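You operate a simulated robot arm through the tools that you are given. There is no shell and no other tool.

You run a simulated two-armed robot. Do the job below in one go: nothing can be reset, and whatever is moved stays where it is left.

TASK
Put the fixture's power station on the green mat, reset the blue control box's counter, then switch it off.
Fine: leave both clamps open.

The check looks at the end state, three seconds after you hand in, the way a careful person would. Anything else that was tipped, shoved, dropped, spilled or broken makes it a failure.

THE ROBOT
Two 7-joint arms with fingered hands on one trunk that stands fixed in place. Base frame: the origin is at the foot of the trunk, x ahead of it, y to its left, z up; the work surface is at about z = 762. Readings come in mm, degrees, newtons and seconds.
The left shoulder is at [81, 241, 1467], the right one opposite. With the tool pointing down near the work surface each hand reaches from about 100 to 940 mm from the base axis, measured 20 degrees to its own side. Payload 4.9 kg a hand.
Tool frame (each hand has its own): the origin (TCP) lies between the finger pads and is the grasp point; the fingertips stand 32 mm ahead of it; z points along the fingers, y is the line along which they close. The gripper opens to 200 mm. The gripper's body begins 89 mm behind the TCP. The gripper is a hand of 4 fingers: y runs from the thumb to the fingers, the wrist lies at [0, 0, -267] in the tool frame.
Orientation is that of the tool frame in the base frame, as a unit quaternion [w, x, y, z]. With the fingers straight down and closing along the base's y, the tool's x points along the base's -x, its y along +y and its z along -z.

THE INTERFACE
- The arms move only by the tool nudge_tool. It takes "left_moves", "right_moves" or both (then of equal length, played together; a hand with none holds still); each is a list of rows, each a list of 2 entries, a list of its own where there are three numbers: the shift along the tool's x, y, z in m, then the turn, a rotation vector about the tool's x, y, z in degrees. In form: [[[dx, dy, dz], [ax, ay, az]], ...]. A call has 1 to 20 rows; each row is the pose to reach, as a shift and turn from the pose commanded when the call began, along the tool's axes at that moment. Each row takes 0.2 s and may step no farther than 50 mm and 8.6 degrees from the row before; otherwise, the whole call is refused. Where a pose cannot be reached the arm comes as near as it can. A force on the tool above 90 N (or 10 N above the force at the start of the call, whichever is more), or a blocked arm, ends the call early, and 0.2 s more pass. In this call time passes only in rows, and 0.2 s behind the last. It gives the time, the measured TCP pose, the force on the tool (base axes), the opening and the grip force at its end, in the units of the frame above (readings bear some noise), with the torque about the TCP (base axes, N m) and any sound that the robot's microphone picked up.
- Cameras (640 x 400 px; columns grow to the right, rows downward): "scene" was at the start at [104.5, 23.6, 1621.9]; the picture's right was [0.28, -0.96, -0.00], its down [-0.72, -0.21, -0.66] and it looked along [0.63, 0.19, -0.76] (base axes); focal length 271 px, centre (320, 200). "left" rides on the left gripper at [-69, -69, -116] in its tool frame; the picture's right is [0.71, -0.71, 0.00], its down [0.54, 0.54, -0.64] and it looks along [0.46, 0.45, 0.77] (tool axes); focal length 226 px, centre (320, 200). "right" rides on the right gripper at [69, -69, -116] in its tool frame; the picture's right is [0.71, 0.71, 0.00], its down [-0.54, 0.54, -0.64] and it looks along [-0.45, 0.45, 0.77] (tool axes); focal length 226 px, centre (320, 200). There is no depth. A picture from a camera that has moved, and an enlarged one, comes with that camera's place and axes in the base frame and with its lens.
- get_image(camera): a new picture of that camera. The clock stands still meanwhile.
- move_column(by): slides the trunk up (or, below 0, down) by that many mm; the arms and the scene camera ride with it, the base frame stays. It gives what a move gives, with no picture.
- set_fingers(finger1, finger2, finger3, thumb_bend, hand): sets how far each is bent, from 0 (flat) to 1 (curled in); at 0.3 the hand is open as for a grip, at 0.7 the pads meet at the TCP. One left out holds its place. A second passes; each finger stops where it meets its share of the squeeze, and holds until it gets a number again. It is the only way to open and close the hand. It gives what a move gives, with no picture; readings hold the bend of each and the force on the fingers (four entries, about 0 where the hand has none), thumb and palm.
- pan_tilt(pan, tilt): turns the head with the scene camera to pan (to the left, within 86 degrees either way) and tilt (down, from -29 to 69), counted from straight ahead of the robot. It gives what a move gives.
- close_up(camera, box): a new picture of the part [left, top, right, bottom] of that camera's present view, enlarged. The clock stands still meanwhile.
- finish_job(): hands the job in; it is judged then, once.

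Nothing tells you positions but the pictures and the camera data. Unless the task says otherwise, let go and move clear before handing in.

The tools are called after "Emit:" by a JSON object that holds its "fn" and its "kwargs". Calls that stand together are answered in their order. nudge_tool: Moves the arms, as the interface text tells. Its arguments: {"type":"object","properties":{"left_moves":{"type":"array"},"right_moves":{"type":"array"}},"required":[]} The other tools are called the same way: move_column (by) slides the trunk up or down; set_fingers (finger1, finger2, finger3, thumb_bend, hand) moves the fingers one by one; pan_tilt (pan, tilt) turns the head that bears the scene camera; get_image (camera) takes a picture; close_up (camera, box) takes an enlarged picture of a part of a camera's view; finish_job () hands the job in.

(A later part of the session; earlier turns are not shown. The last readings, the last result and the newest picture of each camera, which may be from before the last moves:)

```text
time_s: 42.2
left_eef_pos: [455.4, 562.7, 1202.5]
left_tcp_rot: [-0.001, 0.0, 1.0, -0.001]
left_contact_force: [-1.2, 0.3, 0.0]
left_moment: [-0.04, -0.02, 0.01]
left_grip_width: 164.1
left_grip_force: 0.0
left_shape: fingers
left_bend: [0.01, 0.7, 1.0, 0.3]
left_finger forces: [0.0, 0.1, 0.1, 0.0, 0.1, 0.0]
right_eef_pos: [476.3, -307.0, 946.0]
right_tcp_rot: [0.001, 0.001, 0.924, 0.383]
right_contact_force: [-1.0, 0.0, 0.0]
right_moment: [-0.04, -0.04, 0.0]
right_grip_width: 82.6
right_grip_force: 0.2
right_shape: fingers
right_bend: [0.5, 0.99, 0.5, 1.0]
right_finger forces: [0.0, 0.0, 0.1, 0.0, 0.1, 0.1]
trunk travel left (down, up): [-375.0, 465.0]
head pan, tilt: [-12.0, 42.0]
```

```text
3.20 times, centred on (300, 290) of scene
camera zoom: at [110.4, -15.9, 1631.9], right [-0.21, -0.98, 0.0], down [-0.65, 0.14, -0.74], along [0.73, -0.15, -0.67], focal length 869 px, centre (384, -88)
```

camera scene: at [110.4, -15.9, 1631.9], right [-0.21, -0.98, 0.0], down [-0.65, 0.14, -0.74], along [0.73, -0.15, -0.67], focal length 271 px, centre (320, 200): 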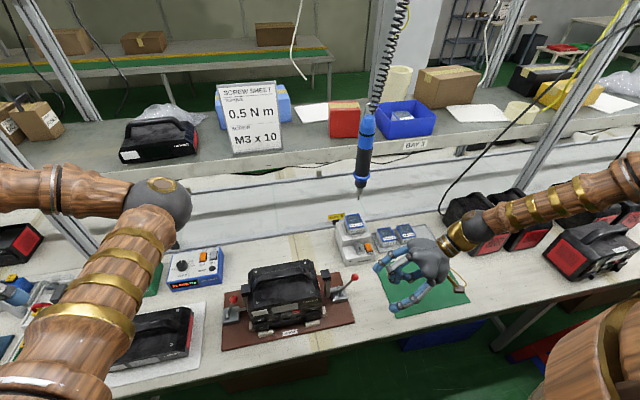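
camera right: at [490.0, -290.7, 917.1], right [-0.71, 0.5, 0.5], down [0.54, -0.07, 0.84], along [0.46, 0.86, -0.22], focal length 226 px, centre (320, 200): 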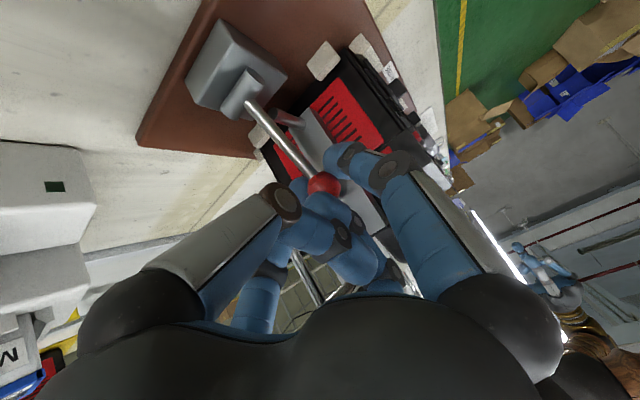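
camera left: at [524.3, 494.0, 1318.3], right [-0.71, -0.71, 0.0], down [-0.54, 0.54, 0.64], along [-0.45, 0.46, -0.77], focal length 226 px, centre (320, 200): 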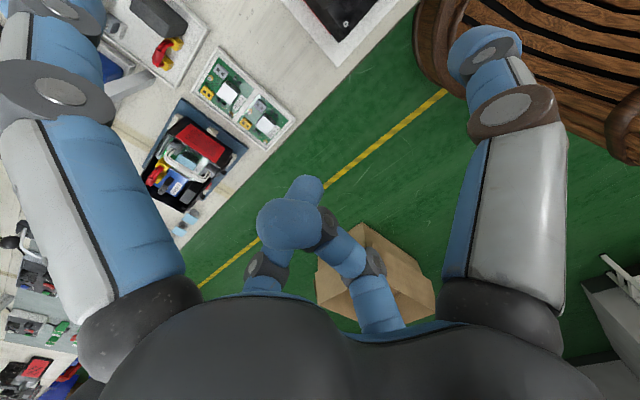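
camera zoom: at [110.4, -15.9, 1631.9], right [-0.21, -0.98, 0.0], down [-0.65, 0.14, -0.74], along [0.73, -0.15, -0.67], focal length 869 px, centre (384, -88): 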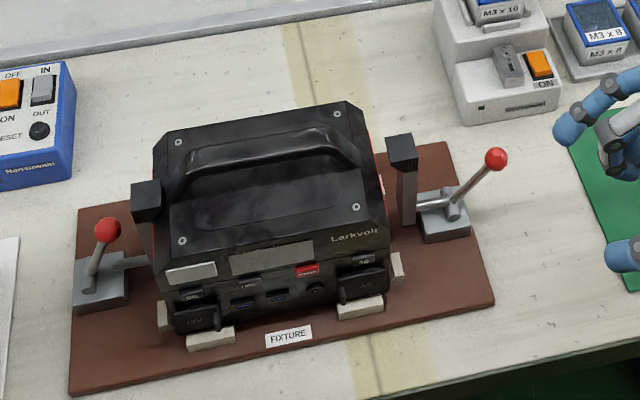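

The right clamp is fully open with the lever outward. Now the left clamp by mirror image: I'll shape the left hand the same way and bring it to about (480, 330, 1180), tilted 45° toward the station.

Emit:
{"fn": "set_fingers", "kwargs": {"hand": "left", "finger1": 0.5, "finger2": 1.0, "finger3": 0.5, "thumb_bend": 1.0}}

Emit:
{"fn": "nudge_tool", "kwargs": {"left_moves": [[[-0.002, -0.019, 0.002], [3.75, 0, 0]], [[-0.004, -0.038, 0.004], [7.5, 0, 0]], [[-0.006, -0.058, 0.006], [11.25, 0, 0]], [[-0.008, -0.077, 0.008], [15, 0, 0]], [[-0.01, -0.096, 0.01], [18.75, 0, 0]], [[-0.012, -0.116, 0.012], [22.5, 0, 0]], [[-0.014, -0.135, 0.014], [26.25, 0, 0]], [[-0.016, -0.155, 0.016], [30, 0, 0]], [[-0.018, -0.174, 0.018], [33.75, 0, 0]], [[-0.02, -0.193, 0.019], [37.5, 0, 0]], [[-0.022, -0.213, 0.02], [41.25, 0, 0]], [[-0.025, -0.232, 0.022], [45, 0, 0]]]}}

Emit:
{"fn": "pan_tilt", "kwargs": {"pan": 12, "tilt": 45}}

Emit:
{"fn": "get_image", "kwargs": {"camera": "scene"}}

Emit:
{"fn": "get_image", "kwargs": {"camera": "left"}}

```text
time_s: 43.2
left_eef_pos: [455.4, 562.8, 1201.6]
left_tcp_rot: [-0.001, 0.001, 1.0, 0.0]
left_contact_force: [-0.1, 0.3, 0.6]
left_moment: [-0.01, -0.01, -0.02]
left_grip_width: 51.1
left_grip_force: 0.0
left_shape: fingers
left_bend: [0.5, 1.0, 0.98, 0.82]
left_finger forces: [0.1, 0.0, 0.0, 0.2, 0.0, 0.0]
right_eef_pos: [476.4, -306.9, 946.4]
right_tcp_rot: [0.0, 0.001, 0.924, 0.383]
right_contact_force: [0.0, 0.4, 0.1]
right_moment: [0.02, 0.02, -0.01]
right_grip_width: 82.7
right_grip_force: 0.1
right_shape: fingers
right_bend: [0.5, 0.99, 0.5, 1.0]
right_finger forces: [0.0, 0.1, 0.0, 0.0, 0.0, 0.0]
trunk travel left (down, up): [-375.0, 465.0]
head pan, tilt: [-12.0, 42.0]
```

```text
time_s: 45.8
left_eef_pos: [478.5, 331.3, 1182.6]
left_tcp_rot: [0.0, 0.001, 0.924, -0.383]
left_contact_force: [-0.9, -0.1, -0.1]
left_moment: [0.03, 0.04, -0.03]
left_grip_width: 51.5
left_grip_force: 0.0
left_shape: fingers
left_bend: [0.5, 1.0, 1.0, 0.83]
left_finger forces: [0.1, 0.0, 0.0, 0.0, 0.0, 0.0]
right_eef_pos: [476.0, -306.6, 945.7]
right_tcp_rot: [0.001, 0.0, 0.924, 0.383]
right_contact_force: [0.8, 0.4, 0.1]
right_moment: [0.0, 0.0, -0.01]
right_grip_width: 82.5
right_grip_force: 0.2
right_shape: fingers
right_bend: [0.5, 0.99, 0.5, 1.0]
right_finger forces: [0.0, 0.0, 0.1, 0.0, 0.1, 0.0]
trunk travel left (down, up): [-375.0, 465.0]
head pan, tilt: [-12.0, 42.0]
```

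```text
time_s: 46.7
left_eef_pos: [479.0, 332.4, 1182.8]
left_tcp_rot: [0.0, 0.0, 0.924, -0.383]
left_contact_force: [-0.1, -0.9, 0.0]
left_moment: [0.02, 0.03, 0.04]
left_grip_width: 51.1
left_grip_force: 0.1
left_shape: fingers
left_bend: [0.5, 1.0, 1.0, 0.83]
left_finger forces: [0.0, 0.0, 0.1, 0.0, 0.0, 0.0]
right_eef_pos: [476.6, -307.4, 944.6]
right_tcp_rot: [0.001, 0.0, 0.924, 0.382]
right_contact_force: [0.3, 0.5, -0.1]
right_moment: [0.0, 0.02, 0.01]
right_grip_width: 82.7
right_grip_force: 0.1
right_shape: fingers
right_bend: [0.5, 0.99, 0.5, 1.0]
right_finger forces: [0.0, 0.1, 0.0, 0.1, 0.1, 0.0]
trunk travel left (down, up): [-375.0, 465.0]
head pan, tilt: [12.0, 45.0]
```

```text
taken
camera scene: at [109.3, 18.4, 1627.5], right [0.21, -0.98, 0.0], down [-0.69, -0.15, -0.71], along [0.69, 0.15, -0.71], focal length 271 px, centre (320, 200)
```

scene: 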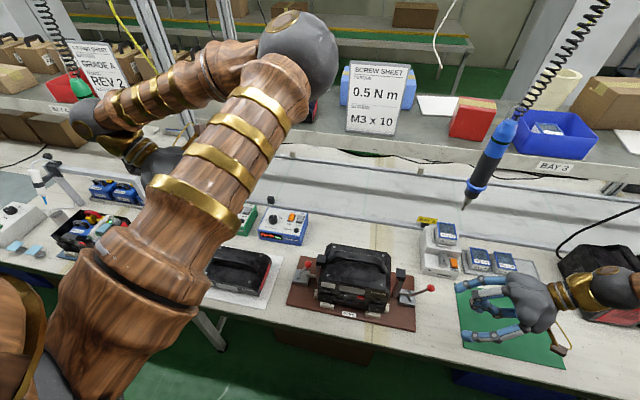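

```text
taken
camera left: at [547.9, 364.8, 1313.5], right [-0.71, -0.5, 0.5], down [-0.54, 0.84, 0.07], along [-0.46, -0.22, -0.86], focal length 226 px, centre (320, 200)
```

left: 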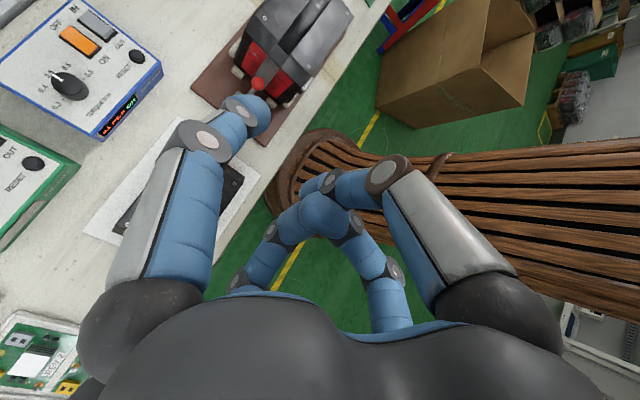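

Finger 3 of the left hand got caught under the curled ones. I'll uncurl finger 2 and the thumb, straighten finger 3, then curl the other two again.

Emit:
{"fn": "set_fingers", "kwargs": {"hand": "left", "finger1": 0.5, "finger2": 0.4, "finger3": 0.5, "thumb_bend": 0.4}}

Emit:
{"fn": "set_fingers", "kwargs": {"hand": "left", "finger1": 0.5, "finger2": 1.0, "finger3": 0.5, "thumb_bend": 1.0}}

Emit:
{"fn": "get_image", "kwargs": {"camera": "left"}}

```text
time_s: 47.7
left_eef_pos: [478.1, 332.3, 1182.2]
left_tcp_rot: [0.0, 0.001, 0.924, -0.383]
left_contact_force: [0.5, -0.4, 0.7]
left_moment: [0.02, -0.02, -0.03]
left_grip_width: 89.0
left_grip_force: 0.0
left_shape: fingers
left_bend: [0.5, 0.4, 0.5, 0.4]
left_finger forces: [0.0, 0.0, 0.0, 0.0, 0.0, 0.0]
right_eef_pos: [476.5, -308.0, 944.4]
right_tcp_rot: [0.0, 0.001, 0.924, 0.383]
right_contact_force: [-0.4, 0.3, -0.3]
right_moment: [0.02, -0.01, 0.0]
right_grip_width: 82.7
right_grip_force: 0.0
right_shape: fingers
right_bend: [0.5, 0.99, 0.5, 1.0]
right_finger forces: [0.0, 0.0, 0.0, 0.0, 0.0, 0.0]
trunk travel left (down, up): [-375.0, 465.0]
head pan, tilt: [12.0, 45.0]
```

```text
time_s: 48.7
left_eef_pos: [479.1, 332.7, 1183.1]
left_tcp_rot: [-0.001, 0.001, 0.924, -0.383]
left_contact_force: [0.2, 0.3, -0.3]
left_moment: [-0.03, 0.0, -0.03]
left_grip_width: 83.0
left_grip_force: 0.0
left_shape: fingers
left_bend: [0.5, 0.98, 0.5, 1.0]
left_finger forces: [0.0, 0.0, 0.0, 0.0, 0.0, 0.0]
right_eef_pos: [475.6, -305.7, 944.2]
right_tcp_rot: [0.0, 0.0, 0.924, 0.382]
right_contact_force: [0.1, -0.3, 0.7]
right_moment: [-0.01, 0.02, -0.03]
right_grip_width: 82.6
right_grip_force: 0.0
right_shape: fingers
right_bend: [0.5, 0.99, 0.5, 1.0]
right_finger forces: [0.1, 0.1, 0.0, 0.0, 0.0, 0.0]
trunk travel left (down, up): [-375.0, 465.0]
head pan, tilt: [12.0, 45.0]
```

```text
taken
camera left: at [548.0, 364.7, 1313.5], right [-0.71, -0.5, 0.5], down [-0.54, 0.84, 0.07], along [-0.46, -0.22, -0.86], focal length 226 px, centre (320, 200)
```

left: 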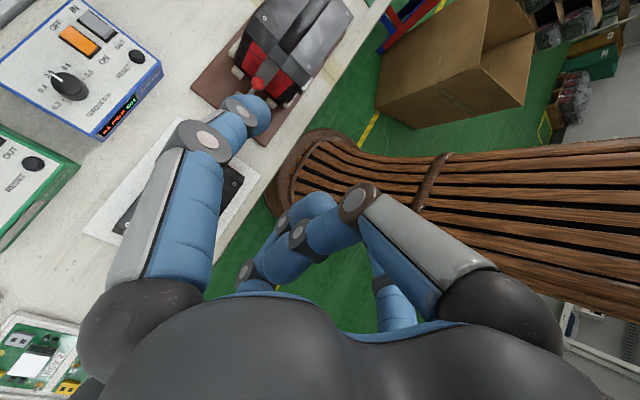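

The left pinch shape is right now. I'll lower the left hand to about (479, 233, 955).

Emit:
{"fn": "nudge_tool", "kwargs": {"left_moves": [[[0, 0.0065, 0.0165], [0, 0, 0]], [[0, 0.013, 0.033], [0, 0, 0]], [[0, 0.0195, 0.0495], [0, 0, 0]], [[0, 0.026, 0.066], [0, 0, 0]], [[0, 0.0325, 0.0825], [0, 0, 0]], [[0, 0.039, 0.099], [0, 0, 0]], [[0, 0.0455, 0.1155], [0, 0, 0]], [[0, 0.052, 0.132], [0, 0, 0]], [[0, 0.0585, 0.1485], [0, 0, 0]], [[0, 0.065, 0.165], [0, 0, 0]], [[0, 0.0715, 0.1815], [0, 0, 0]], [[0, 0.078, 0.198], [0, 0, 0]], [[0, 0.0845, 0.2145], [0, 0, 0]], [[0, 0.0912, 0.2312], [0, 0, 0]]]}}

Emit:
{"fn": "get_image", "kwargs": {"camera": "scene"}}

Emit:
{"fn": "get_image", "kwargs": {"camera": "left"}}

```text
time_s: 51.7
left_eef_pos: [479.2, 232.7, 954.1]
left_tcp_rot: [0.0, 0.0, 0.924, -0.383]
left_contact_force: [-0.3, 0.2, 0.8]
left_moment: [-0.01, 0.02, 0.0]
left_grip_width: 82.8
left_grip_force: 0.1
left_shape: fingers
left_bend: [0.5, 0.98, 0.5, 1.0]
left_finger forces: [0.1, 0.0, 0.0, 0.0, 0.0, 0.0]
right_eef_pos: [475.7, -307.2, 944.9]
right_tcp_rot: [0.0, 0.001, 0.924, 0.382]
right_contact_force: [-0.1, 0.5, 0.1]
right_moment: [0.03, 0.0, 0.0]
right_grip_width: 82.6
right_grip_force: 0.0
right_shape: fingers
right_bend: [0.5, 0.99, 0.5, 1.0]
right_finger forces: [0.0, 0.1, 0.1, 0.0, 0.0, 0.0]
trunk travel left (down, up): [-375.0, 465.0]
head pan, tilt: [12.0, 45.0]
```

```text
taken
camera scene: at [109.4, 18.2, 1627.6], right [0.21, -0.98, 0.0], down [-0.69, -0.15, -0.71], along [0.69, 0.15, -0.71], focal length 271 px, centre (320, 200)
```

scene: 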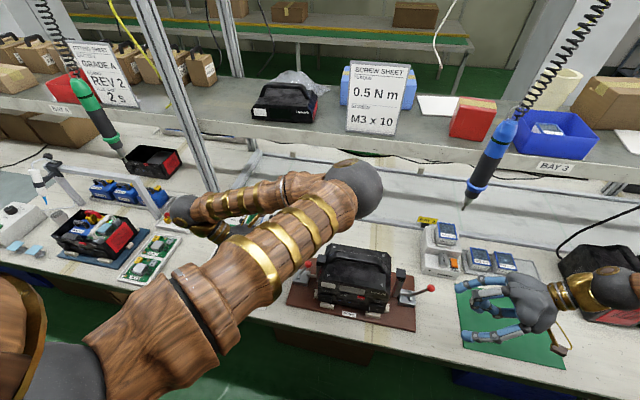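

```text
taken
camera left: at [547.9, 264.8, 1084.1], right [-0.71, -0.5, 0.5], down [-0.54, 0.84, 0.07], along [-0.46, -0.22, -0.86], focal length 226 px, centre (320, 200)
```

left: 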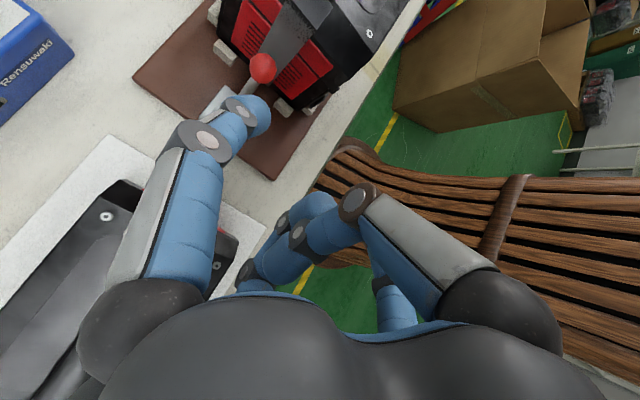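

The left hand is low beside the left clamp with the ball close to its predicted place. I'll move +78 mm in x to line up.

Emit:
{"fn": "nudge_tool", "kwargs": {"left_moves": [[[-0.015, 0, 0], [0, 0, 0]], [[-0.03, 0, 0], [0, 0, 0]], [[-0.045, 0, 0], [0, 0, 0]], [[-0.06, 0, 0], [0, 0, 0]], [[-0.078, 0, 0], [0, 0, 0]]]}}

Emit:
{"fn": "get_image", "kwargs": {"camera": "left"}}

Emit:
{"fn": "close_up", "kwargs": {"camera": "left", "box": [220, 60, 420, 200]}}

```text
time_s: 52.9
left_eef_pos: [557.0, 231.2, 951.2]
left_tcp_rot: [-0.001, -0.001, 0.924, -0.382]
left_contact_force: [-0.2, 1.0, 0.4]
left_moment: [-0.01, 0.02, -0.04]
left_grip_width: 82.9
left_grip_force: 0.0
left_shape: fingers
left_bend: [0.5, 0.98, 0.5, 1.0]
left_finger forces: [0.0, 0.0, 0.0, 0.0, 0.0, 0.0]
right_eef_pos: [476.0, -305.4, 944.6]
right_tcp_rot: [0.0, 0.0, 0.924, 0.383]
right_contact_force: [0.2, -0.2, 1.1]
right_moment: [-0.01, 0.01, 0.03]
right_grip_width: 82.7
right_grip_force: 0.1
right_shape: fingers
right_bend: [0.5, 0.99, 0.5, 1.0]
right_finger forces: [0.0, 0.0, 0.1, 0.0, 0.0, 0.2]
trunk travel left (down, up): [-375.0, 465.0]
head pan, tilt: [12.0, 45.0]
```

```text
taken
camera left: at [625.2, 264.5, 1082.2], right [-0.71, -0.5, 0.5], down [-0.54, 0.84, 0.07], along [-0.46, -0.22, -0.86], focal length 226 px, centre (320, 200)
```

left: 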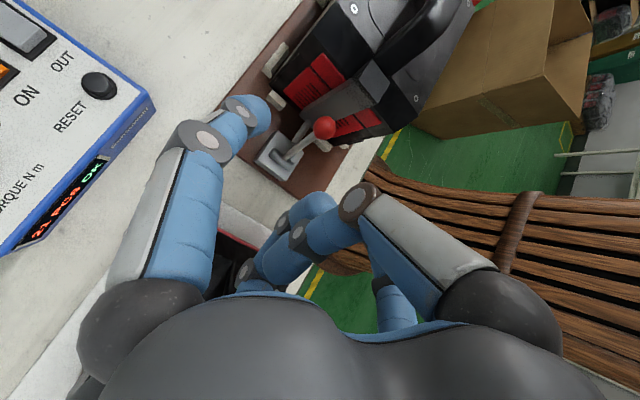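

```text
2.86 times, centred on (320, 130) of left
camera zoom: at [625.2, 264.5, 1082.2], right [-0.71, -0.5, 0.5], down [-0.54, 0.84, 0.07], along [-0.46, -0.22, -0.86], focal length 646 px, centre (320, 400)
```

zoom: 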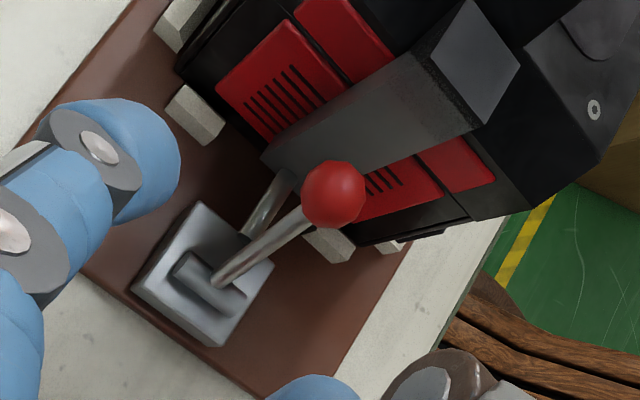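

The ball is within about 5 mm of prediction. I'll advance 60 mm along the finger axis with a small correction, then check again.

Emit:
{"fn": "nudge_tool", "kwargs": {"left_moves": [[[0.001, -0.001, 0.012], [0, 0, 0]], [[0.001, -0.002, 0.024], [0, 0, 0]], [[0.001, -0.003, 0.036], [0, 0, 0]], [[0.001, -0.004, 0.048], [0, 0, 0]], [[0.001, -0.005, 0.06], [0, 0, 0]]]}}

Emit:
{"fn": "close_up", "kwargs": {"camera": "left", "box": [220, 60, 420, 200]}}

Emit:
{"fn": "pan_tilt", "kwargs": {"pan": 20, "tilt": 48}}

Emit:
{"fn": "get_image", "kwargs": {"camera": "scene"}}

```text
time_s: 54.1
left_eef_pos: [554.8, 183.7, 912.3]
left_tcp_rot: [-0.001, 0.001, 0.924, -0.383]
left_contact_force: [0.4, 0.0, -0.9]
left_moment: [-0.03, -0.02, -0.03]
left_grip_width: 83.0
left_grip_force: 0.0
left_shape: fingers
left_bend: [0.5, 0.98, 0.5, 1.0]
left_finger forces: [0.1, 0.0, 0.0, 0.0, 0.0, 0.0]
right_eef_pos: [477.4, -306.8, 945.0]
right_tcp_rot: [0.001, 0.0, 0.924, 0.382]
right_contact_force: [-1.0, -0.8, -0.6]
right_moment: [0.03, -0.02, -0.04]
right_grip_width: 82.8
right_grip_force: 0.1
right_shape: fingers
right_bend: [0.5, 0.99, 0.5, 1.0]
right_finger forces: [0.0, 0.0, 0.1, 0.0, 0.0, 0.0]
trunk travel left (down, up): [-375.0, 465.0]
head pan, tilt: [12.0, 45.0]
```

```text
2.86 times, centred on (320, 130) of left
camera zoom: at [623.6, 217.0, 1044.5], right [-0.71, -0.5, 0.5], down [-0.54, 0.84, 0.07], along [-0.46, -0.22, -0.86], focal length 646 px, centre (320, 400)
```

zoom: 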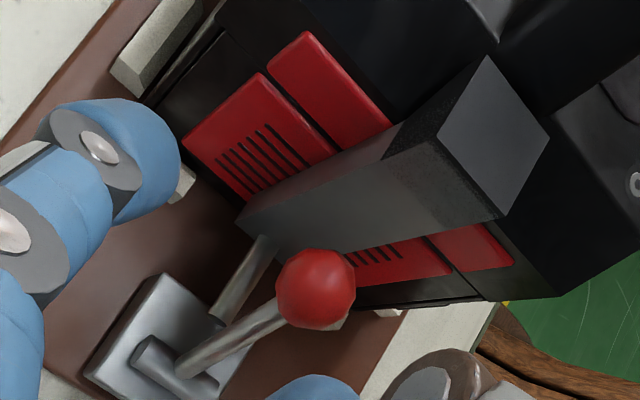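

```text
time_s: 54.8
left_eef_pos: [554.1, 184.4, 914.0]
left_tcp_rot: [0.0, 0.001, 0.923, -0.384]
left_contact_force: [-0.4, -0.2, -0.5]
left_moment: [-0.02, -0.01, -0.01]
left_grip_width: 82.8
left_grip_force: 0.1
left_shape: fingers
left_bend: [0.5, 0.98, 0.5, 1.0]
left_finger forces: [0.0, 0.0, 0.0, 0.0, 0.0, 0.0]
right_eef_pos: [477.1, -308.6, 946.1]
right_tcp_rot: [0.001, 0.001, 0.924, 0.382]
right_contact_force: [-0.2, -0.1, 0.0]
right_moment: [0.0, 0.04, 0.02]
right_grip_width: 82.8
right_grip_force: 0.0
right_shape: fingers
right_bend: [0.5, 0.99, 0.5, 1.0]
right_finger forces: [0.0, 0.0, 0.0, 0.1, 0.0, 0.1]
trunk travel left (down, up): [-375.0, 465.0]
head pan, tilt: [20.0, 48.0]
```

```text
taken
camera scene: at [103.8, 28.4, 1623.4], right [0.34, -0.94, 0.0], down [-0.7, -0.25, -0.67], along [0.63, 0.23, -0.74], focal length 271 px, centre (320, 200)
```

scene: 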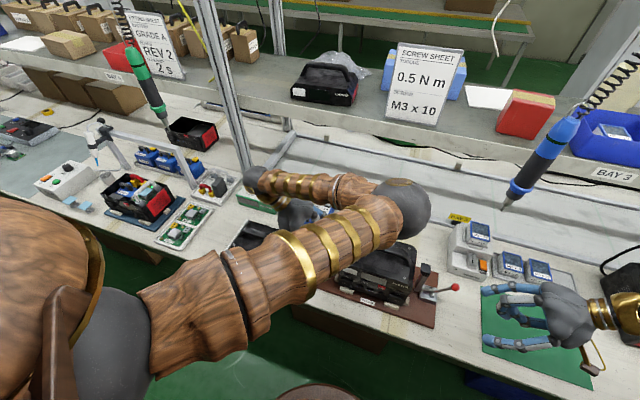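

The ball is now centred on the hand axis, 53 mm ahead. I'll advance 37 mm and pinch it.

Emit:
{"fn": "nudge_tool", "kwargs": {"left_moves": [[[0, 0, 0.01], [0, 0, 0]], [[0, 0, 0.02], [0, 0, 0]], [[0, 0, 0.03], [0, 0, 0]], [[0, 0, 0.037], [0, 0, 0]]]}}

Emit:
{"fn": "set_fingers", "kwargs": {"hand": "left", "finger1": 0.72, "finger3": 0.72}}

Emit:
{"fn": "close_up", "kwargs": {"camera": "left", "box": [220, 80, 420, 220]}}

```text
time_s: 55.8
left_eef_pos: [555.8, 158.7, 888.9]
left_tcp_rot: [0.0, 0.0, 0.924, -0.382]
left_contact_force: [0.1, 0.8, -0.1]
left_moment: [0.04, 0.0, -0.04]
left_grip_width: 82.7
left_grip_force: 0.1
left_shape: fingers
left_bend: [0.5, 0.98, 0.5, 1.0]
left_finger forces: [0.1, 0.0, 0.1, 0.0, 0.1, 0.1]
right_eef_pos: [476.0, -306.9, 945.9]
right_tcp_rot: [-0.001, 0.001, 0.924, 0.383]
right_contact_force: [-0.6, 0.4, -0.1]
right_moment: [0.01, -0.01, 0.02]
right_grip_width: 82.7
right_grip_force: 0.1
right_shape: fingers
right_bend: [0.5, 0.99, 0.5, 1.0]
right_finger forces: [0.0, 0.0, 0.0, 0.0, 0.0, 0.0]
trunk travel left (down, up): [-375.0, 465.0]
head pan, tilt: [20.0, 48.0]
```

```text
time_s: 56.8
left_eef_pos: [555.8, 158.8, 887.4]
left_tcp_rot: [0.0, 0.001, 0.924, -0.383]
left_contact_force: [0.3, -1.0, -2.1]
left_moment: [0.01, 0.03, -0.01]
left_grip_width: 57.2
left_grip_force: 6.3
left_shape: fingers
left_bend: [0.67, 0.98, 0.67, 1.0]
left_finger forces: [6.2, 0.0, 6.3, 0.1, 0.0, 0.0]
right_eef_pos: [476.2, -306.1, 944.6]
right_tcp_rot: [0.0, 0.001, 0.924, 0.383]
right_contact_force: [-0.5, 0.3, 0.9]
right_moment: [-0.01, 0.0, -0.01]
right_grip_width: 82.8
right_grip_force: 0.1
right_shape: fingers
right_bend: [0.5, 0.99, 0.5, 1.0]
right_finger forces: [0.1, 0.1, 0.0, 0.0, 0.0, 0.0]
trunk travel left (down, up): [-375.0, 465.0]
head pan, tilt: [20.0, 48.0]
```

```text
2.86 times, centred on (320, 150) of left
camera zoom: at [624.5, 192.4, 1019.1], right [-0.71, -0.5, 0.5], down [-0.54, 0.84, 0.07], along [-0.46, -0.22, -0.86], focal length 646 px, centre (320, 343)
```

zoom: 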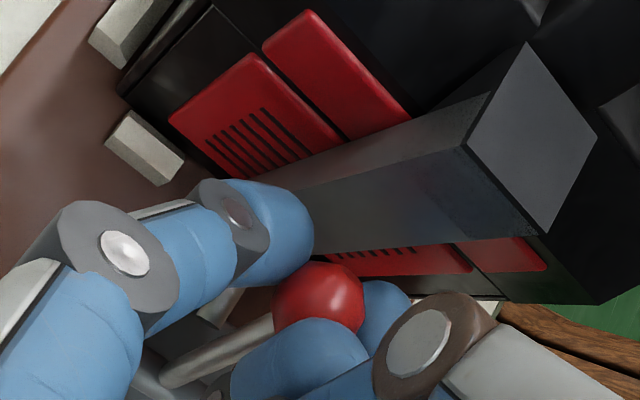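

Good contact on both sides. I'll firm up the squeeze and pull the left lever outward along its arc to about 34°.

Emit:
{"fn": "set_fingers", "kwargs": {"hand": "left", "finger1": 0.85, "finger3": 0.85}}

Emit:
{"fn": "nudge_tool", "kwargs": {"left_moves": [[[0, 0.0018, -0.0048], [0, 0, 0]], [[0, 0.004, -0.0095], [0, 0, 0]], [[0, 0.0066, -0.0142], [0, 0, 0]], [[0, 0.0095, -0.0186], [0, 0, 0]], [[0, 0.0135, -0.0238], [0, 0, 0]], [[0, 0.018, -0.0287], [0, 0, 0]], [[0, 0.0228, -0.0332], [0, 0, 0]], [[0, 0.0281, -0.0371], [0, 0, 0]], [[0, 0.0337, -0.0407], [0, 0, 0]], [[0, 0.0395, -0.0438], [0, 0, 0]], [[0, 0.0456, -0.0463], [0, 0, 0]], [[0, 0.0518, -0.0483], [0, 0, 0]], [[0, 0.057, -0.0495], [0, 0, 0]]]}}

Emit:
{"fn": "get_image", "kwargs": {"camera": "left"}}

Emit:
{"fn": "close_up", "kwargs": {"camera": "scene", "box": [260, 200, 460, 330]}}

```text
time_s: 57.8
left_eef_pos: [555.5, 159.2, 887.9]
left_tcp_rot: [-0.001, 0.001, 0.924, -0.382]
left_contact_force: [0.1, -1.3, -2.3]
left_moment: [-0.05, 0.02, 0.03]
left_grip_width: 56.8
left_grip_force: 7.9
left_shape: fingers
left_bend: [0.67, 0.98, 0.67, 1.0]
left_finger forces: [7.8, 0.0, 7.9, 0.1, 0.1, 0.0]
right_eef_pos: [476.8, -305.7, 945.8]
right_tcp_rot: [0.001, 0.0, 0.924, 0.382]
right_contact_force: [-0.1, 1.0, 0.5]
right_moment: [0.02, -0.02, 0.02]
right_grip_width: 82.9
right_grip_force: 0.0
right_shape: fingers
right_bend: [0.5, 0.99, 0.5, 1.0]
right_finger forces: [0.0, 0.0, 0.0, 0.0, 0.0, 0.1]
trunk travel left (down, up): [-375.0, 465.0]
head pan, tilt: [20.0, 48.0]
```

```text
time_s: 60.6
left_eef_pos: [554.8, 231.8, 882.8]
left_tcp_rot: [-0.001, 0.001, 0.924, -0.383]
left_contact_force: [-2.1, -25.2, 1.3]
left_moment: [-0.26, 0.04, 0.03]
left_grip_width: 58.2
left_grip_force: 11.3
left_shape: fingers
left_bend: [0.71, 0.99, 0.7, 1.0]
left_finger forces: [10.9, 0.0, 11.8, 0.0, 0.0, 0.0]
right_eef_pos: [476.1, -308.2, 945.2]
right_tcp_rot: [0.0, 0.0, 0.924, 0.383]
right_contact_force: [-0.1, 0.7, -0.8]
right_moment: [0.0, 0.0, -0.01]
right_grip_width: 82.8
right_grip_force: 0.1
right_shape: fingers
right_bend: [0.5, 0.99, 0.5, 1.0]
right_finger forces: [0.0, 0.0, 0.0, 0.0, 0.1, 0.0]
trunk travel left (down, up): [-375.0, 465.0]
head pan, tilt: [20.0, 48.0]
```

```text
taken
camera left: at [625.3, 264.8, 1014.0], right [-0.71, -0.5, 0.5], down [-0.54, 0.84, 0.07], along [-0.46, -0.22, -0.86], focal length 226 px, centre (320, 200)
```

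left: 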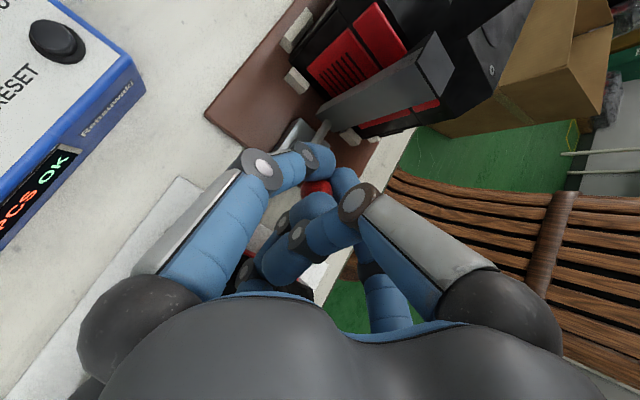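

```text
3.08 times, centred on (360, 265) of scene
camera zoom: at [104.0, 24.3, 1623.4], right [0.34, -0.94, 0.0], down [-0.7, -0.25, -0.67], along [0.63, 0.23, -0.74], focal length 835 px, centre (197, 0)
```

zoom: 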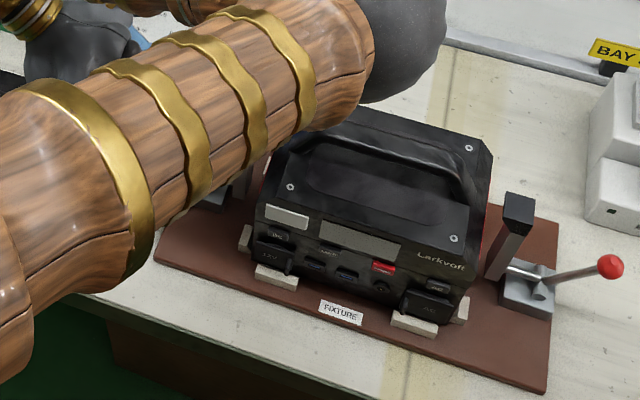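

The left lever has also reached its stop. I'll ease off, open the two fingers and check that the lever holds.

Emit:
{"fn": "nudge_tool", "kwargs": {"left_moves": [[[0, -0.003, 0.003], [0, 0, 0]], [[0, -0.005, 0.005], [0, 0, 0]]]}}

Emit:
{"fn": "set_fingers", "kwargs": {"hand": "left", "finger1": 0.5, "finger3": 0.5}}

Emit:
{"fn": "get_image", "kwargs": {"camera": "left"}}

```text
time_s: 61.2
left_eef_pos: [555.4, 228.6, 883.3]
left_tcp_rot: [0.001, 0.001, 0.924, -0.382]
left_contact_force: [0.7, -8.9, 7.2]
left_moment: [-0.16, 0.0, 0.02]
left_grip_width: 56.9
left_grip_force: 7.3
left_shape: fingers
left_bend: [0.71, 0.99, 0.71, 1.0]
left_finger forces: [7.9, 0.1, 7.7, 0.0, 0.0, 0.0]
right_eef_pos: [476.1, -307.7, 944.9]
right_tcp_rot: [0.0, 0.0, 0.924, 0.383]
right_contact_force: [-0.2, 0.9, 0.4]
right_moment: [0.02, -0.03, 0.0]
right_grip_width: 82.8
right_grip_force: 0.1
right_shape: fingers
right_bend: [0.5, 0.99, 0.5, 1.0]
right_finger forces: [0.1, 0.0, 0.0, 0.1, 0.0, 0.1]
trunk travel left (down, up): [-375.0, 465.0]
head pan, tilt: [20.0, 48.0]
```

```text
time_s: 62.2
left_eef_pos: [554.6, 228.6, 883.5]
left_tcp_rot: [0.0, 0.0, 0.924, -0.383]
left_contact_force: [-0.3, -0.6, -0.1]
left_moment: [0.02, 0.0, -0.01]
left_grip_width: 83.1
left_grip_force: 0.1
left_shape: fingers
left_bend: [0.5, 0.99, 0.5, 1.0]
left_finger forces: [0.0, 0.0, 0.0, 0.0, 0.0, 0.0]
right_eef_pos: [475.7, -307.5, 945.8]
right_tcp_rot: [0.0, 0.001, 0.924, 0.383]
right_contact_force: [-0.2, -0.5, -0.2]
right_moment: [0.01, 0.01, -0.01]
right_grip_width: 82.8
right_grip_force: 0.0
right_shape: fingers
right_bend: [0.5, 0.99, 0.5, 1.0]
right_finger forces: [0.1, 0.0, 0.0, 0.1, 0.0, 0.0]
trunk travel left (down, up): [-375.0, 465.0]
head pan, tilt: [20.0, 48.0]
```

```text
taken
camera left: at [624.5, 261.0, 1013.4], right [-0.71, -0.5, 0.5], down [-0.54, 0.84, 0.07], along [-0.46, -0.22, -0.86], focal length 226 px, centre (320, 200)
```

left: 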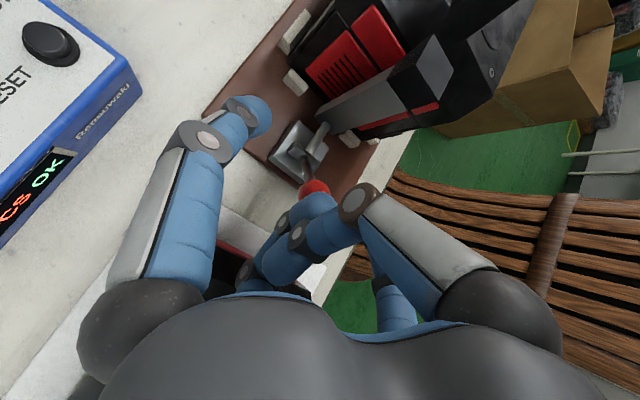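

The left lever stays open. I'll retreat the left hand along its axis, move back in x and then raise it.

Emit:
{"fn": "nudge_tool", "kwargs": {"left_moves": [[[0, 0, -0.012], [0, 0, 0]], [[0, 0, -0.024], [0, 0, 0]], [[0, 0, -0.036], [0, 0, 0]], [[0, 0, -0.05], [0, 0, 0]], [[0, 0, -0.065], [0, 0, 0]], [[0, 0, -0.08], [0, 0, 0]], [[0, 0, -0.095], [0, 0, 0]], [[0, 0, -0.11], [0, 0, 0]], [[0.015, 0, -0.11], [0, 0, 0]], [[0.03, 0, -0.11], [0, 0, 0]], [[0.045, 0, -0.11], [0, 0, 0]], [[0.06, 0, -0.11], [0, 0, 0]], [[0.075, 0, -0.11], [0, 0, 0]]]}}

Emit:
{"fn": "nudge_tool", "kwargs": {"left_moves": [[[0, -0.014, -0.014], [0, 0, 0]], [[0, -0.028, -0.028], [0, 0, 0]], [[0, -0.042, -0.042], [0, 0, 0]], [[0, -0.056, -0.056], [0, 0, 0]], [[0, -0.07, -0.07], [0, 0, 0]], [[0, -0.084, -0.084], [0, 0, 0]], [[0, -0.098, -0.098], [0, 0, 0]], [[0, -0.112, -0.112], [0, 0, 0]], [[0, -0.126, -0.126], [0, 0, 0]], [[0, -0.14, -0.14], [0, 0, 0]], [[0, -0.155, -0.155], [0, 0, 0]]]}}

Emit:
{"fn": "get_image", "kwargs": {"camera": "scene"}}

```text
time_s: 65.0
left_eef_pos: [479.1, 306.5, 960.6]
left_tcp_rot: [-0.001, 0.0, 0.924, -0.382]
left_contact_force: [0.1, -0.1, 1.3]
left_moment: [-0.02, 0.02, 0.01]
left_grip_width: 82.5
left_grip_force: 0.1
left_shape: fingers
left_bend: [0.5, 0.99, 0.5, 1.0]
left_finger forces: [0.0, 0.0, 0.0, 0.0, 0.1, 0.1]
right_eef_pos: [475.7, -305.8, 944.8]
right_tcp_rot: [0.0, 0.001, 0.924, 0.383]
right_contact_force: [-0.8, 0.8, 0.0]
right_moment: [-0.01, 0.0, 0.02]
right_grip_width: 82.8
right_grip_force: 0.0
right_shape: fingers
right_bend: [0.5, 0.99, 0.5, 1.0]
right_finger forces: [0.1, 0.0, 0.1, 0.0, 0.0, 0.0]
trunk travel left (down, up): [-375.0, 465.0]
head pan, tilt: [20.0, 48.0]
```

```text
time_s: 67.4
left_eef_pos: [480.0, 306.1, 1181.2]
left_tcp_rot: [0.0, 0.0, 0.924, -0.382]
left_contact_force: [-0.6, -0.4, -0.2]
left_moment: [0.02, -0.03, 0.03]
left_grip_width: 82.7
left_grip_force: 0.0
left_shape: fingers
left_bend: [0.5, 0.99, 0.5, 1.0]
left_finger forces: [0.0, 0.0, 0.0, 0.0, 0.0, 0.0]
right_eef_pos: [475.5, -307.3, 946.1]
right_tcp_rot: [0.0, 0.001, 0.924, 0.382]
right_contact_force: [0.2, 0.0, -0.5]
right_moment: [0.03, -0.06, 0.02]
right_grip_width: 82.7
right_grip_force: 0.0
right_shape: fingers
right_bend: [0.5, 0.99, 0.5, 1.0]
right_finger forces: [0.0, 0.1, 0.0, 0.0, 0.0, 0.0]
trunk travel left (down, up): [-375.0, 465.0]
head pan, tilt: [20.0, 48.0]
```

```text
taken
camera scene: at [103.0, 28.3, 1623.4], right [0.34, -0.94, 0.0], down [-0.7, -0.25, -0.67], along [0.63, 0.23, -0.74], focal length 271 px, centre (320, 200)
```

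scene: 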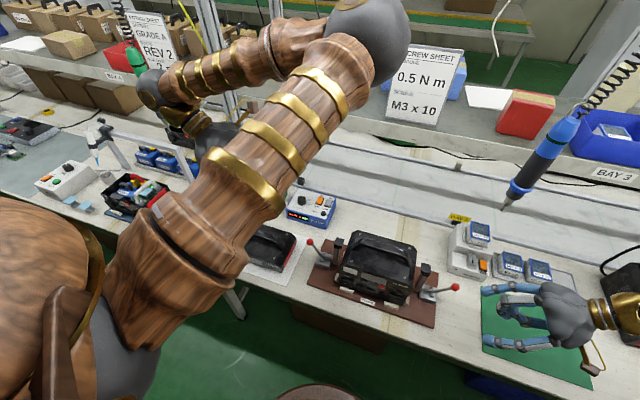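

Both clamps are open. Next I'll return the left arm to its out-of-the-way pose and bring the right hand up, vertical, to about (470, −150, 1150).

Emit:
{"fn": "nudge_tool", "kwargs": {"left_moves": [[[0.002, 0.014, -0.016], [-3.75, 0, 0]], [[0.004, 0.028, -0.032], [-7.5, 0, 0]], [[0.006, 0.041, -0.048], [-11.25, 0, 0]], [[0.008, 0.055, -0.064], [-15, 0, 0]], [[0.01, 0.069, -0.08], [-18.75, 0, 0]], [[0.012, 0.083, -0.096], [-22.5, 0, 0]], [[0.014, 0.097, -0.112], [-26.25, 0, 0]], [[0.016, 0.11, -0.129], [-30, 0, 0]], [[0.018, 0.124, -0.145], [-33.75, 0, 0]], [[0.02, 0.138, -0.161], [-37.5, 0, 0]], [[0.022, 0.152, -0.177], [-41.25, 0, 0]], [[0.025, 0.166, -0.193], [-45, 0, 0]]]}}

Emit:
{"fn": "nudge_tool", "kwargs": {"right_moves": [[[0, 0.02, -0.003], [3.46, 0, 0]], [[0.001, 0.039, -0.005], [6.92, 0, 0]], [[0.001, 0.059, -0.008], [10.38, 0, 0]], [[0.002, 0.078, -0.01], [13.85, 0, 0]], [[0.002, 0.098, -0.013], [17.31, 0, 0]], [[0.003, 0.118, -0.015], [20.77, 0, 0]], [[0.003, 0.137, -0.018], [24.23, 0, 0]], [[0.004, 0.157, -0.02], [27.69, 0, 0]], [[0.004, 0.177, -0.023], [31.15, 0, 0]], [[0.005, 0.196, -0.025], [34.62, 0, 0]], [[0.005, 0.216, -0.028], [38.08, 0, 0]], [[0.006, 0.235, -0.03], [41.54, 0, 0]], [[0.006, 0.255, -0.033], [45, 0, 0]]]}}

Emit:
{"fn": "pan_tilt", "kwargs": {"pan": 0, "tilt": 52}}

Emit:
{"fn": "get_image", "kwargs": {"camera": "scene"}}

Emit:
{"fn": "get_image", "kwargs": {"camera": "right"}}

```text
time_s: 70.0
left_eef_pos: [456.9, 562.7, 1198.0]
left_tcp_rot: [0.0, 0.001, 1.0, 0.0]
left_contact_force: [0.5, -0.1, -0.4]
left_moment: [-0.01, 0.02, -0.03]
left_grip_width: 82.6
left_grip_force: 0.0
left_shape: fingers
left_bend: [0.5, 0.99, 0.5, 1.0]
left_finger forces: [0.1, 0.0, 0.1, 0.0, 0.1, 0.0]
right_eef_pos: [475.0, -304.9, 946.3]
right_tcp_rot: [0.0, 0.0, 0.924, 0.382]
right_contact_force: [-0.4, 0.2, 0.2]
right_moment: [-0.03, 0.01, -0.01]
right_grip_width: 82.8
right_grip_force: 0.0
right_shape: fingers
right_bend: [0.5, 0.99, 0.5, 1.0]
right_finger forces: [0.1, 0.0, 0.0, 0.0, 0.0, 0.1]
trunk travel left (down, up): [-375.0, 465.0]
head pan, tilt: [20.0, 48.0]
```

```text
time_s: 72.8
left_eef_pos: [456.4, 561.3, 1197.6]
left_tcp_rot: [-0.001, 0.0, 1.0, -0.001]
left_contact_force: [0.9, 0.2, 0.7]
left_moment: [0.0, -0.03, 0.02]
left_grip_width: 82.6
left_grip_force: 0.2
left_shape: fingers
left_bend: [0.5, 0.99, 0.5, 1.0]
left_finger forces: [0.1, 0.1, 0.1, 0.1, 0.0, 0.0]
right_eef_pos: [471.2, -147.1, 1148.0]
right_tcp_rot: [0.0, 0.001, 1.0, 0.0]
right_contact_force: [0.2, 0.4, 0.2]
right_moment: [-0.03, -0.02, -0.02]
right_grip_width: 82.6
right_grip_force: 0.0
right_shape: fingers
right_bend: [0.5, 0.99, 0.5, 1.0]
right_finger forces: [0.1, 0.0, 0.1, 0.0, 0.0, 0.0]
trunk travel left (down, up): [-375.0, 465.0]
head pan, tilt: [20.0, 48.0]
```

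```text
time_s: 73.6
left_eef_pos: [456.0, 562.0, 1199.1]
left_tcp_rot: [0.0, 0.001, 1.0, 0.0]
left_contact_force: [1.1, -0.1, -0.9]
left_moment: [0.02, -0.01, 0.03]
left_grip_width: 82.9
left_grip_force: 0.0
left_shape: fingers
left_bend: [0.5, 0.99, 0.5, 1.0]
left_finger forces: [0.0, 0.0, 0.0, 0.2, 0.0, 0.1]
right_eef_pos: [470.8, -149.2, 1148.6]
right_tcp_rot: [-0.002, 0.001, 1.0, 0.0]
right_contact_force: [0.6, -0.6, 1.0]
right_moment: [0.0, 0.01, -0.01]
right_grip_width: 83.1
right_grip_force: 0.1
right_shape: fingers
right_bend: [0.5, 0.99, 0.5, 1.0]
right_finger forces: [0.1, 0.1, 0.0, 0.1, 0.1, 0.0]
trunk travel left (down, up): [-375.0, 465.0]
head pan, tilt: [0.0, 52.0]
```

```text
taken
camera scene: at [104.7, 1.4, 1618.0], right [0.0, -1.0, 0.0], down [-0.79, 0.0, -0.62], along [0.62, 0.0, -0.79], focal length 271 px, centre (320, 200)
```

scene: 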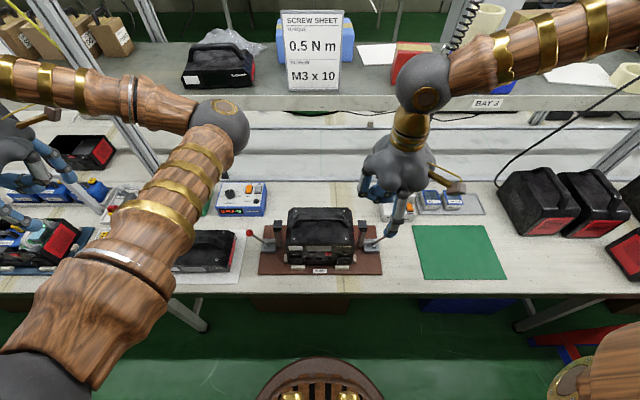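

```text
taken
camera right: at [404.3, -218.3, 1262.7], right [-0.71, 0.71, 0.0], down [0.54, 0.54, 0.64], along [0.45, 0.46, -0.77], focal length 226 px, centre (320, 200)
```

right: 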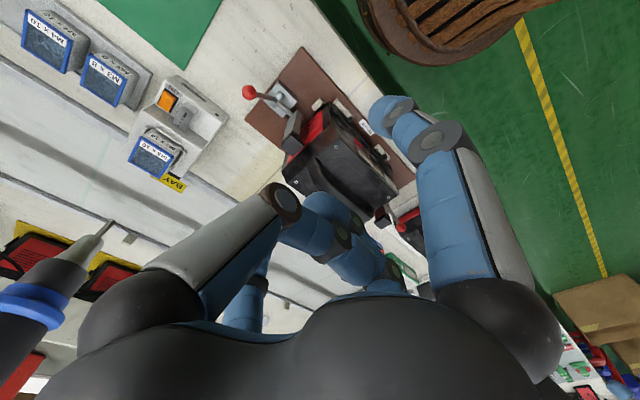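

Both levers are visibly swung outward and the hands are clear. I'll zoom on the station from the scene and wrist cameras to locate its handle.

Emit:
{"fn": "close_up", "kwargs": {"camera": "scene", "box": [245, 195, 395, 285]}}

Emit:
{"fn": "close_up", "kwargs": {"camera": "right", "box": [240, 50, 420, 230]}}

```text
4.27 times, centred on (320, 240) of scene
camera zoom: at [104.7, 1.4, 1618.0], right [0.0, -1.0, 0.0], down [-0.79, 0.0, -0.62], along [0.62, 0.0, -0.79], focal length 1158 px, centre (320, 29)
```

zoom: 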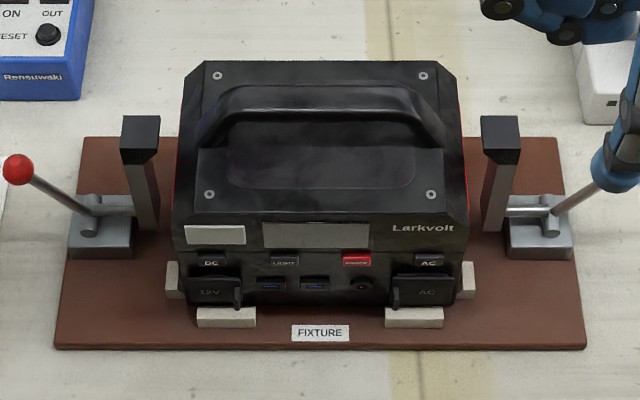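

```text
2.22 times, centred on (330, 140) of right
camera zoom: at [404.3, -218.3, 1262.7], right [-0.71, 0.71, 0.0], down [0.54, 0.54, 0.64], along [0.45, 0.46, -0.77], focal length 502 px, centre (298, 333)
```

zoom: 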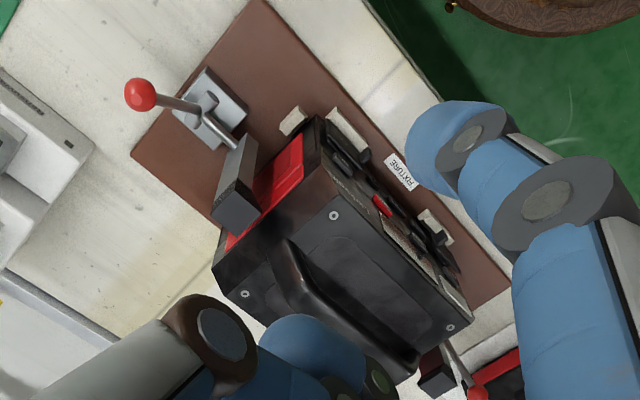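

I need the handle's height precisely. I'll open the right hand's fingers so the wrist camera has a free centre, and look again.

Emit:
{"fn": "set_fingers", "kwargs": {"hand": "right", "finger1": 0.3, "finger2": 0.3, "finger3": 0.3, "thumb_bend": 0.3}}

Emit:
{"fn": "close_up", "kwargs": {"camera": "right", "box": [240, 60, 460, 260]}}

Emit:
{"fn": "nudge_tool", "kwargs": {"right_moves": [[[0.01, -0.0, 0.015], [0, 0, 0]], [[0.02, -0.0, 0.03], [0, 0, 0]], [[0.03, 0.0, 0.045], [0, 0, 0]], [[0.04, 0.0, 0.06], [0, 0, 0]], [[0.05, 0.0, 0.075], [0, 0, 0]], [[0.06, 0.0, 0.09], [0, 0, 0]]]}}

Emit:
{"fn": "close_up", "kwargs": {"camera": "right", "box": [240, 100, 460, 300]}}

```text
time_s: 74.6
left_eef_pos: [456.4, 561.1, 1198.6]
left_tcp_rot: [0.0, 0.001, 1.0, 0.0]
left_contact_force: [-0.9, -0.1, -0.9]
left_moment: [0.0, -0.02, 0.0]
left_grip_width: 82.6
left_grip_force: 0.1
left_shape: fingers
left_bend: [0.5, 0.99, 0.5, 1.0]
left_finger forces: [0.0, 0.0, 0.0, 0.1, 0.0, 0.0]
right_eef_pos: [470.8, -148.8, 1147.4]
right_tcp_rot: [0.0, 0.001, 1.0, 0.001]
right_contact_force: [0.5, -0.4, -0.7]
right_moment: [0.03, -0.02, -0.02]
right_grip_width: 140.0
right_grip_force: 0.1
right_shape: fingers
right_bend: [0.3, 0.3, 0.3, 0.3]
right_finger forces: [0.0, 0.1, 0.0, 0.0, 0.0, 0.0]
trunk travel left (down, up): [-375.0, 465.0]
head pan, tilt: [0.0, 52.0]
```

```text
2.00 times, centred on (350, 160) of right
camera zoom: at [404.5, -218.0, 1263.0], right [-0.71, 0.71, 0.0], down [0.54, 0.54, 0.64], along [0.45, 0.46, -0.77], focal length 452 px, centre (260, 280)
```

zoom: 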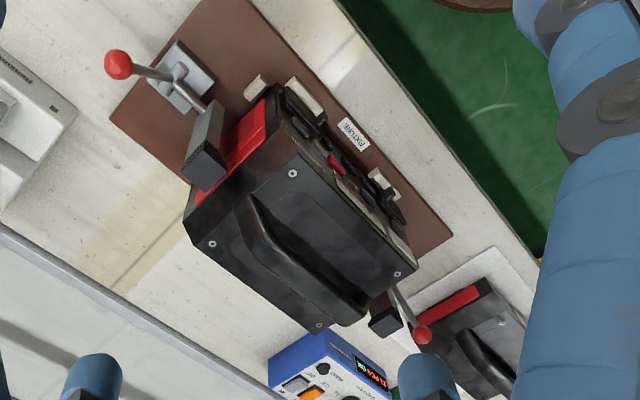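

```text
time_s: 76.0
left_eef_pos: [455.9, 560.7, 1197.9]
left_tcp_rot: [0.0, 0.001, 1.0, 0.0]
left_contact_force: [0.3, 0.4, -0.8]
left_moment: [0.01, 0.02, -0.05]
left_grip_width: 82.7
left_grip_force: 0.0
left_shape: fingers
left_bend: [0.5, 0.99, 0.5, 1.0]
left_finger forces: [0.0, 0.1, 0.0, 0.0, 0.0, 0.1]
right_eef_pos: [444.3, -165.6, 1091.6]
right_tcp_rot: [-0.002, -0.001, 1.0, 0.001]
right_contact_force: [-0.8, -0.1, -0.2]
right_moment: [-0.01, 0.02, 0.01]
right_grip_width: 139.9
right_grip_force: 0.1
right_shape: fingers
right_bend: [0.3, 0.3, 0.3, 0.3]
right_finger forces: [0.0, 0.0, 0.0, 0.1, 0.1, 0.0]
right hand out of reach, approached as far as the arm can: row 3, 4, 5, 6
trunk travel left (down, up): [-375.0, 465.0]
head pan, tilt: [0.0, 52.0]
```

```text
2.00 times, centred on (350, 200) of right
camera zoom: at [377.6, -235.0, 1205.6], right [-0.71, 0.7, 0.01], down [0.54, 0.54, 0.64], along [0.45, 0.46, -0.77], focal length 452 px, centre (260, 200)
```

zoom: 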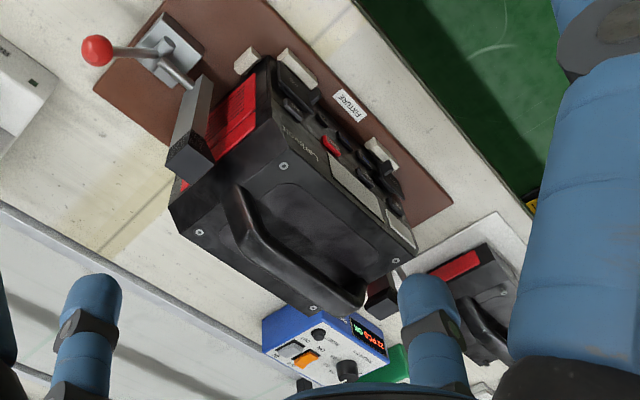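

The handle arch is visible now, although the arm's reach limit stopped it slightly short. I'll take tight zooms of the handle from wrist and scene to triangulate its bar.

Emit:
{"fn": "close_up", "kwargs": {"camera": "right", "box": [310, 170, 430, 270]}}

Emit:
{"fn": "close_up", "kwargs": {"camera": "scene", "box": [285, 203, 355, 248]}}

```text
4.00 times, centred on (370, 220) of right
camera zoom: at [377.6, -235.0, 1205.6], right [-0.71, 0.7, 0.01], down [0.54, 0.54, 0.64], along [0.45, 0.46, -0.77], focal length 904 px, centre (120, 120)
```

zoom: 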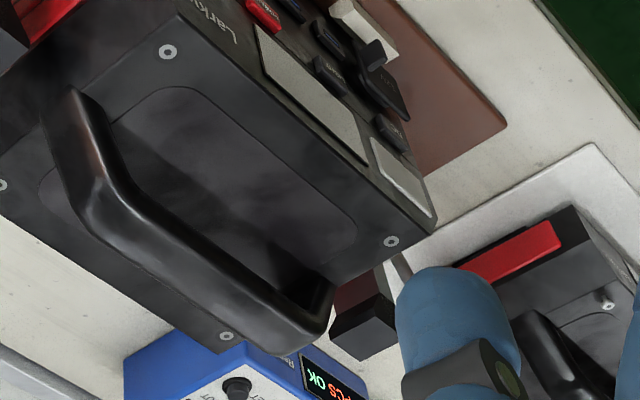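

```text
8.89 times, centred on (320, 226) of scene
camera zoom: at [104.8, 1.7, 1618.0], right [0.0, -1.0, 0.0], down [-0.79, 0.0, -0.62], along [0.62, 0.0, -0.79], focal length 2413 px, centre (320, -27)
```

zoom: 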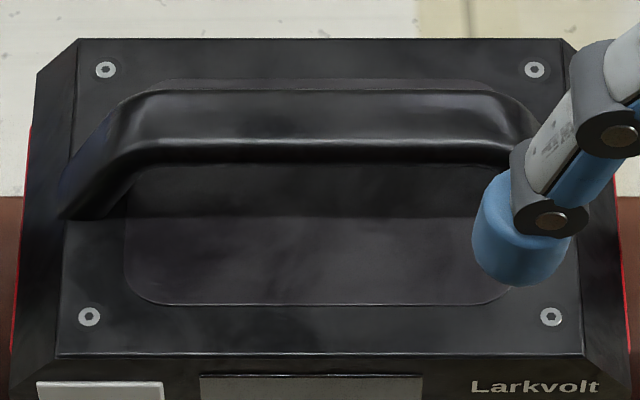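

The handle bar is about 18 mm square, centred at (561, 2, 951), with a 33 mm gap above the top plate at z ≈ 909. I'll go back up to the previous reachable pose before moving over the handle.

Emit:
{"fn": "nudge_tool", "kwargs": {"right_moves": [[[-0.01, 0, -0.015], [0, 0, 0]], [[-0.02, 0, -0.03], [0, 0, 0]], [[-0.03, 0, -0.045], [0, 0, 0]], [[-0.04, 0, -0.06], [0, 0, 0]]]}}

```text
time_s: 77.0
left_eef_pos: [456.1, 560.4, 1198.3]
left_tcp_rot: [0.0, 0.001, 1.0, 0.0]
left_contact_force: [-0.4, 0.9, 0.4]
left_moment: [-0.02, 0.0, 0.0]
left_grip_width: 82.7
left_grip_force: 0.0
left_shape: fingers
left_bend: [0.5, 0.99, 0.5, 1.0]
left_finger forces: [0.0, 0.0, 0.0, 0.0, 0.0, 0.0]
right_eef_pos: [482.9, -162.7, 1150.2]
right_tcp_rot: [-0.002, 0.001, 1.0, 0.002]
right_contact_force: [-0.1, 0.0, -0.6]
right_moment: [0.0, -0.01, 0.01]
right_grip_width: 139.8
right_grip_force: 0.0
right_shape: fingers
right_bend: [0.3, 0.3, 0.3, 0.3]
right_finger forces: [0.1, 0.0, 0.0, 0.1, 0.0, 0.1]
trunk travel left (down, up): [-375.0, 465.0]
head pan, tilt: [0.0, 52.0]
```

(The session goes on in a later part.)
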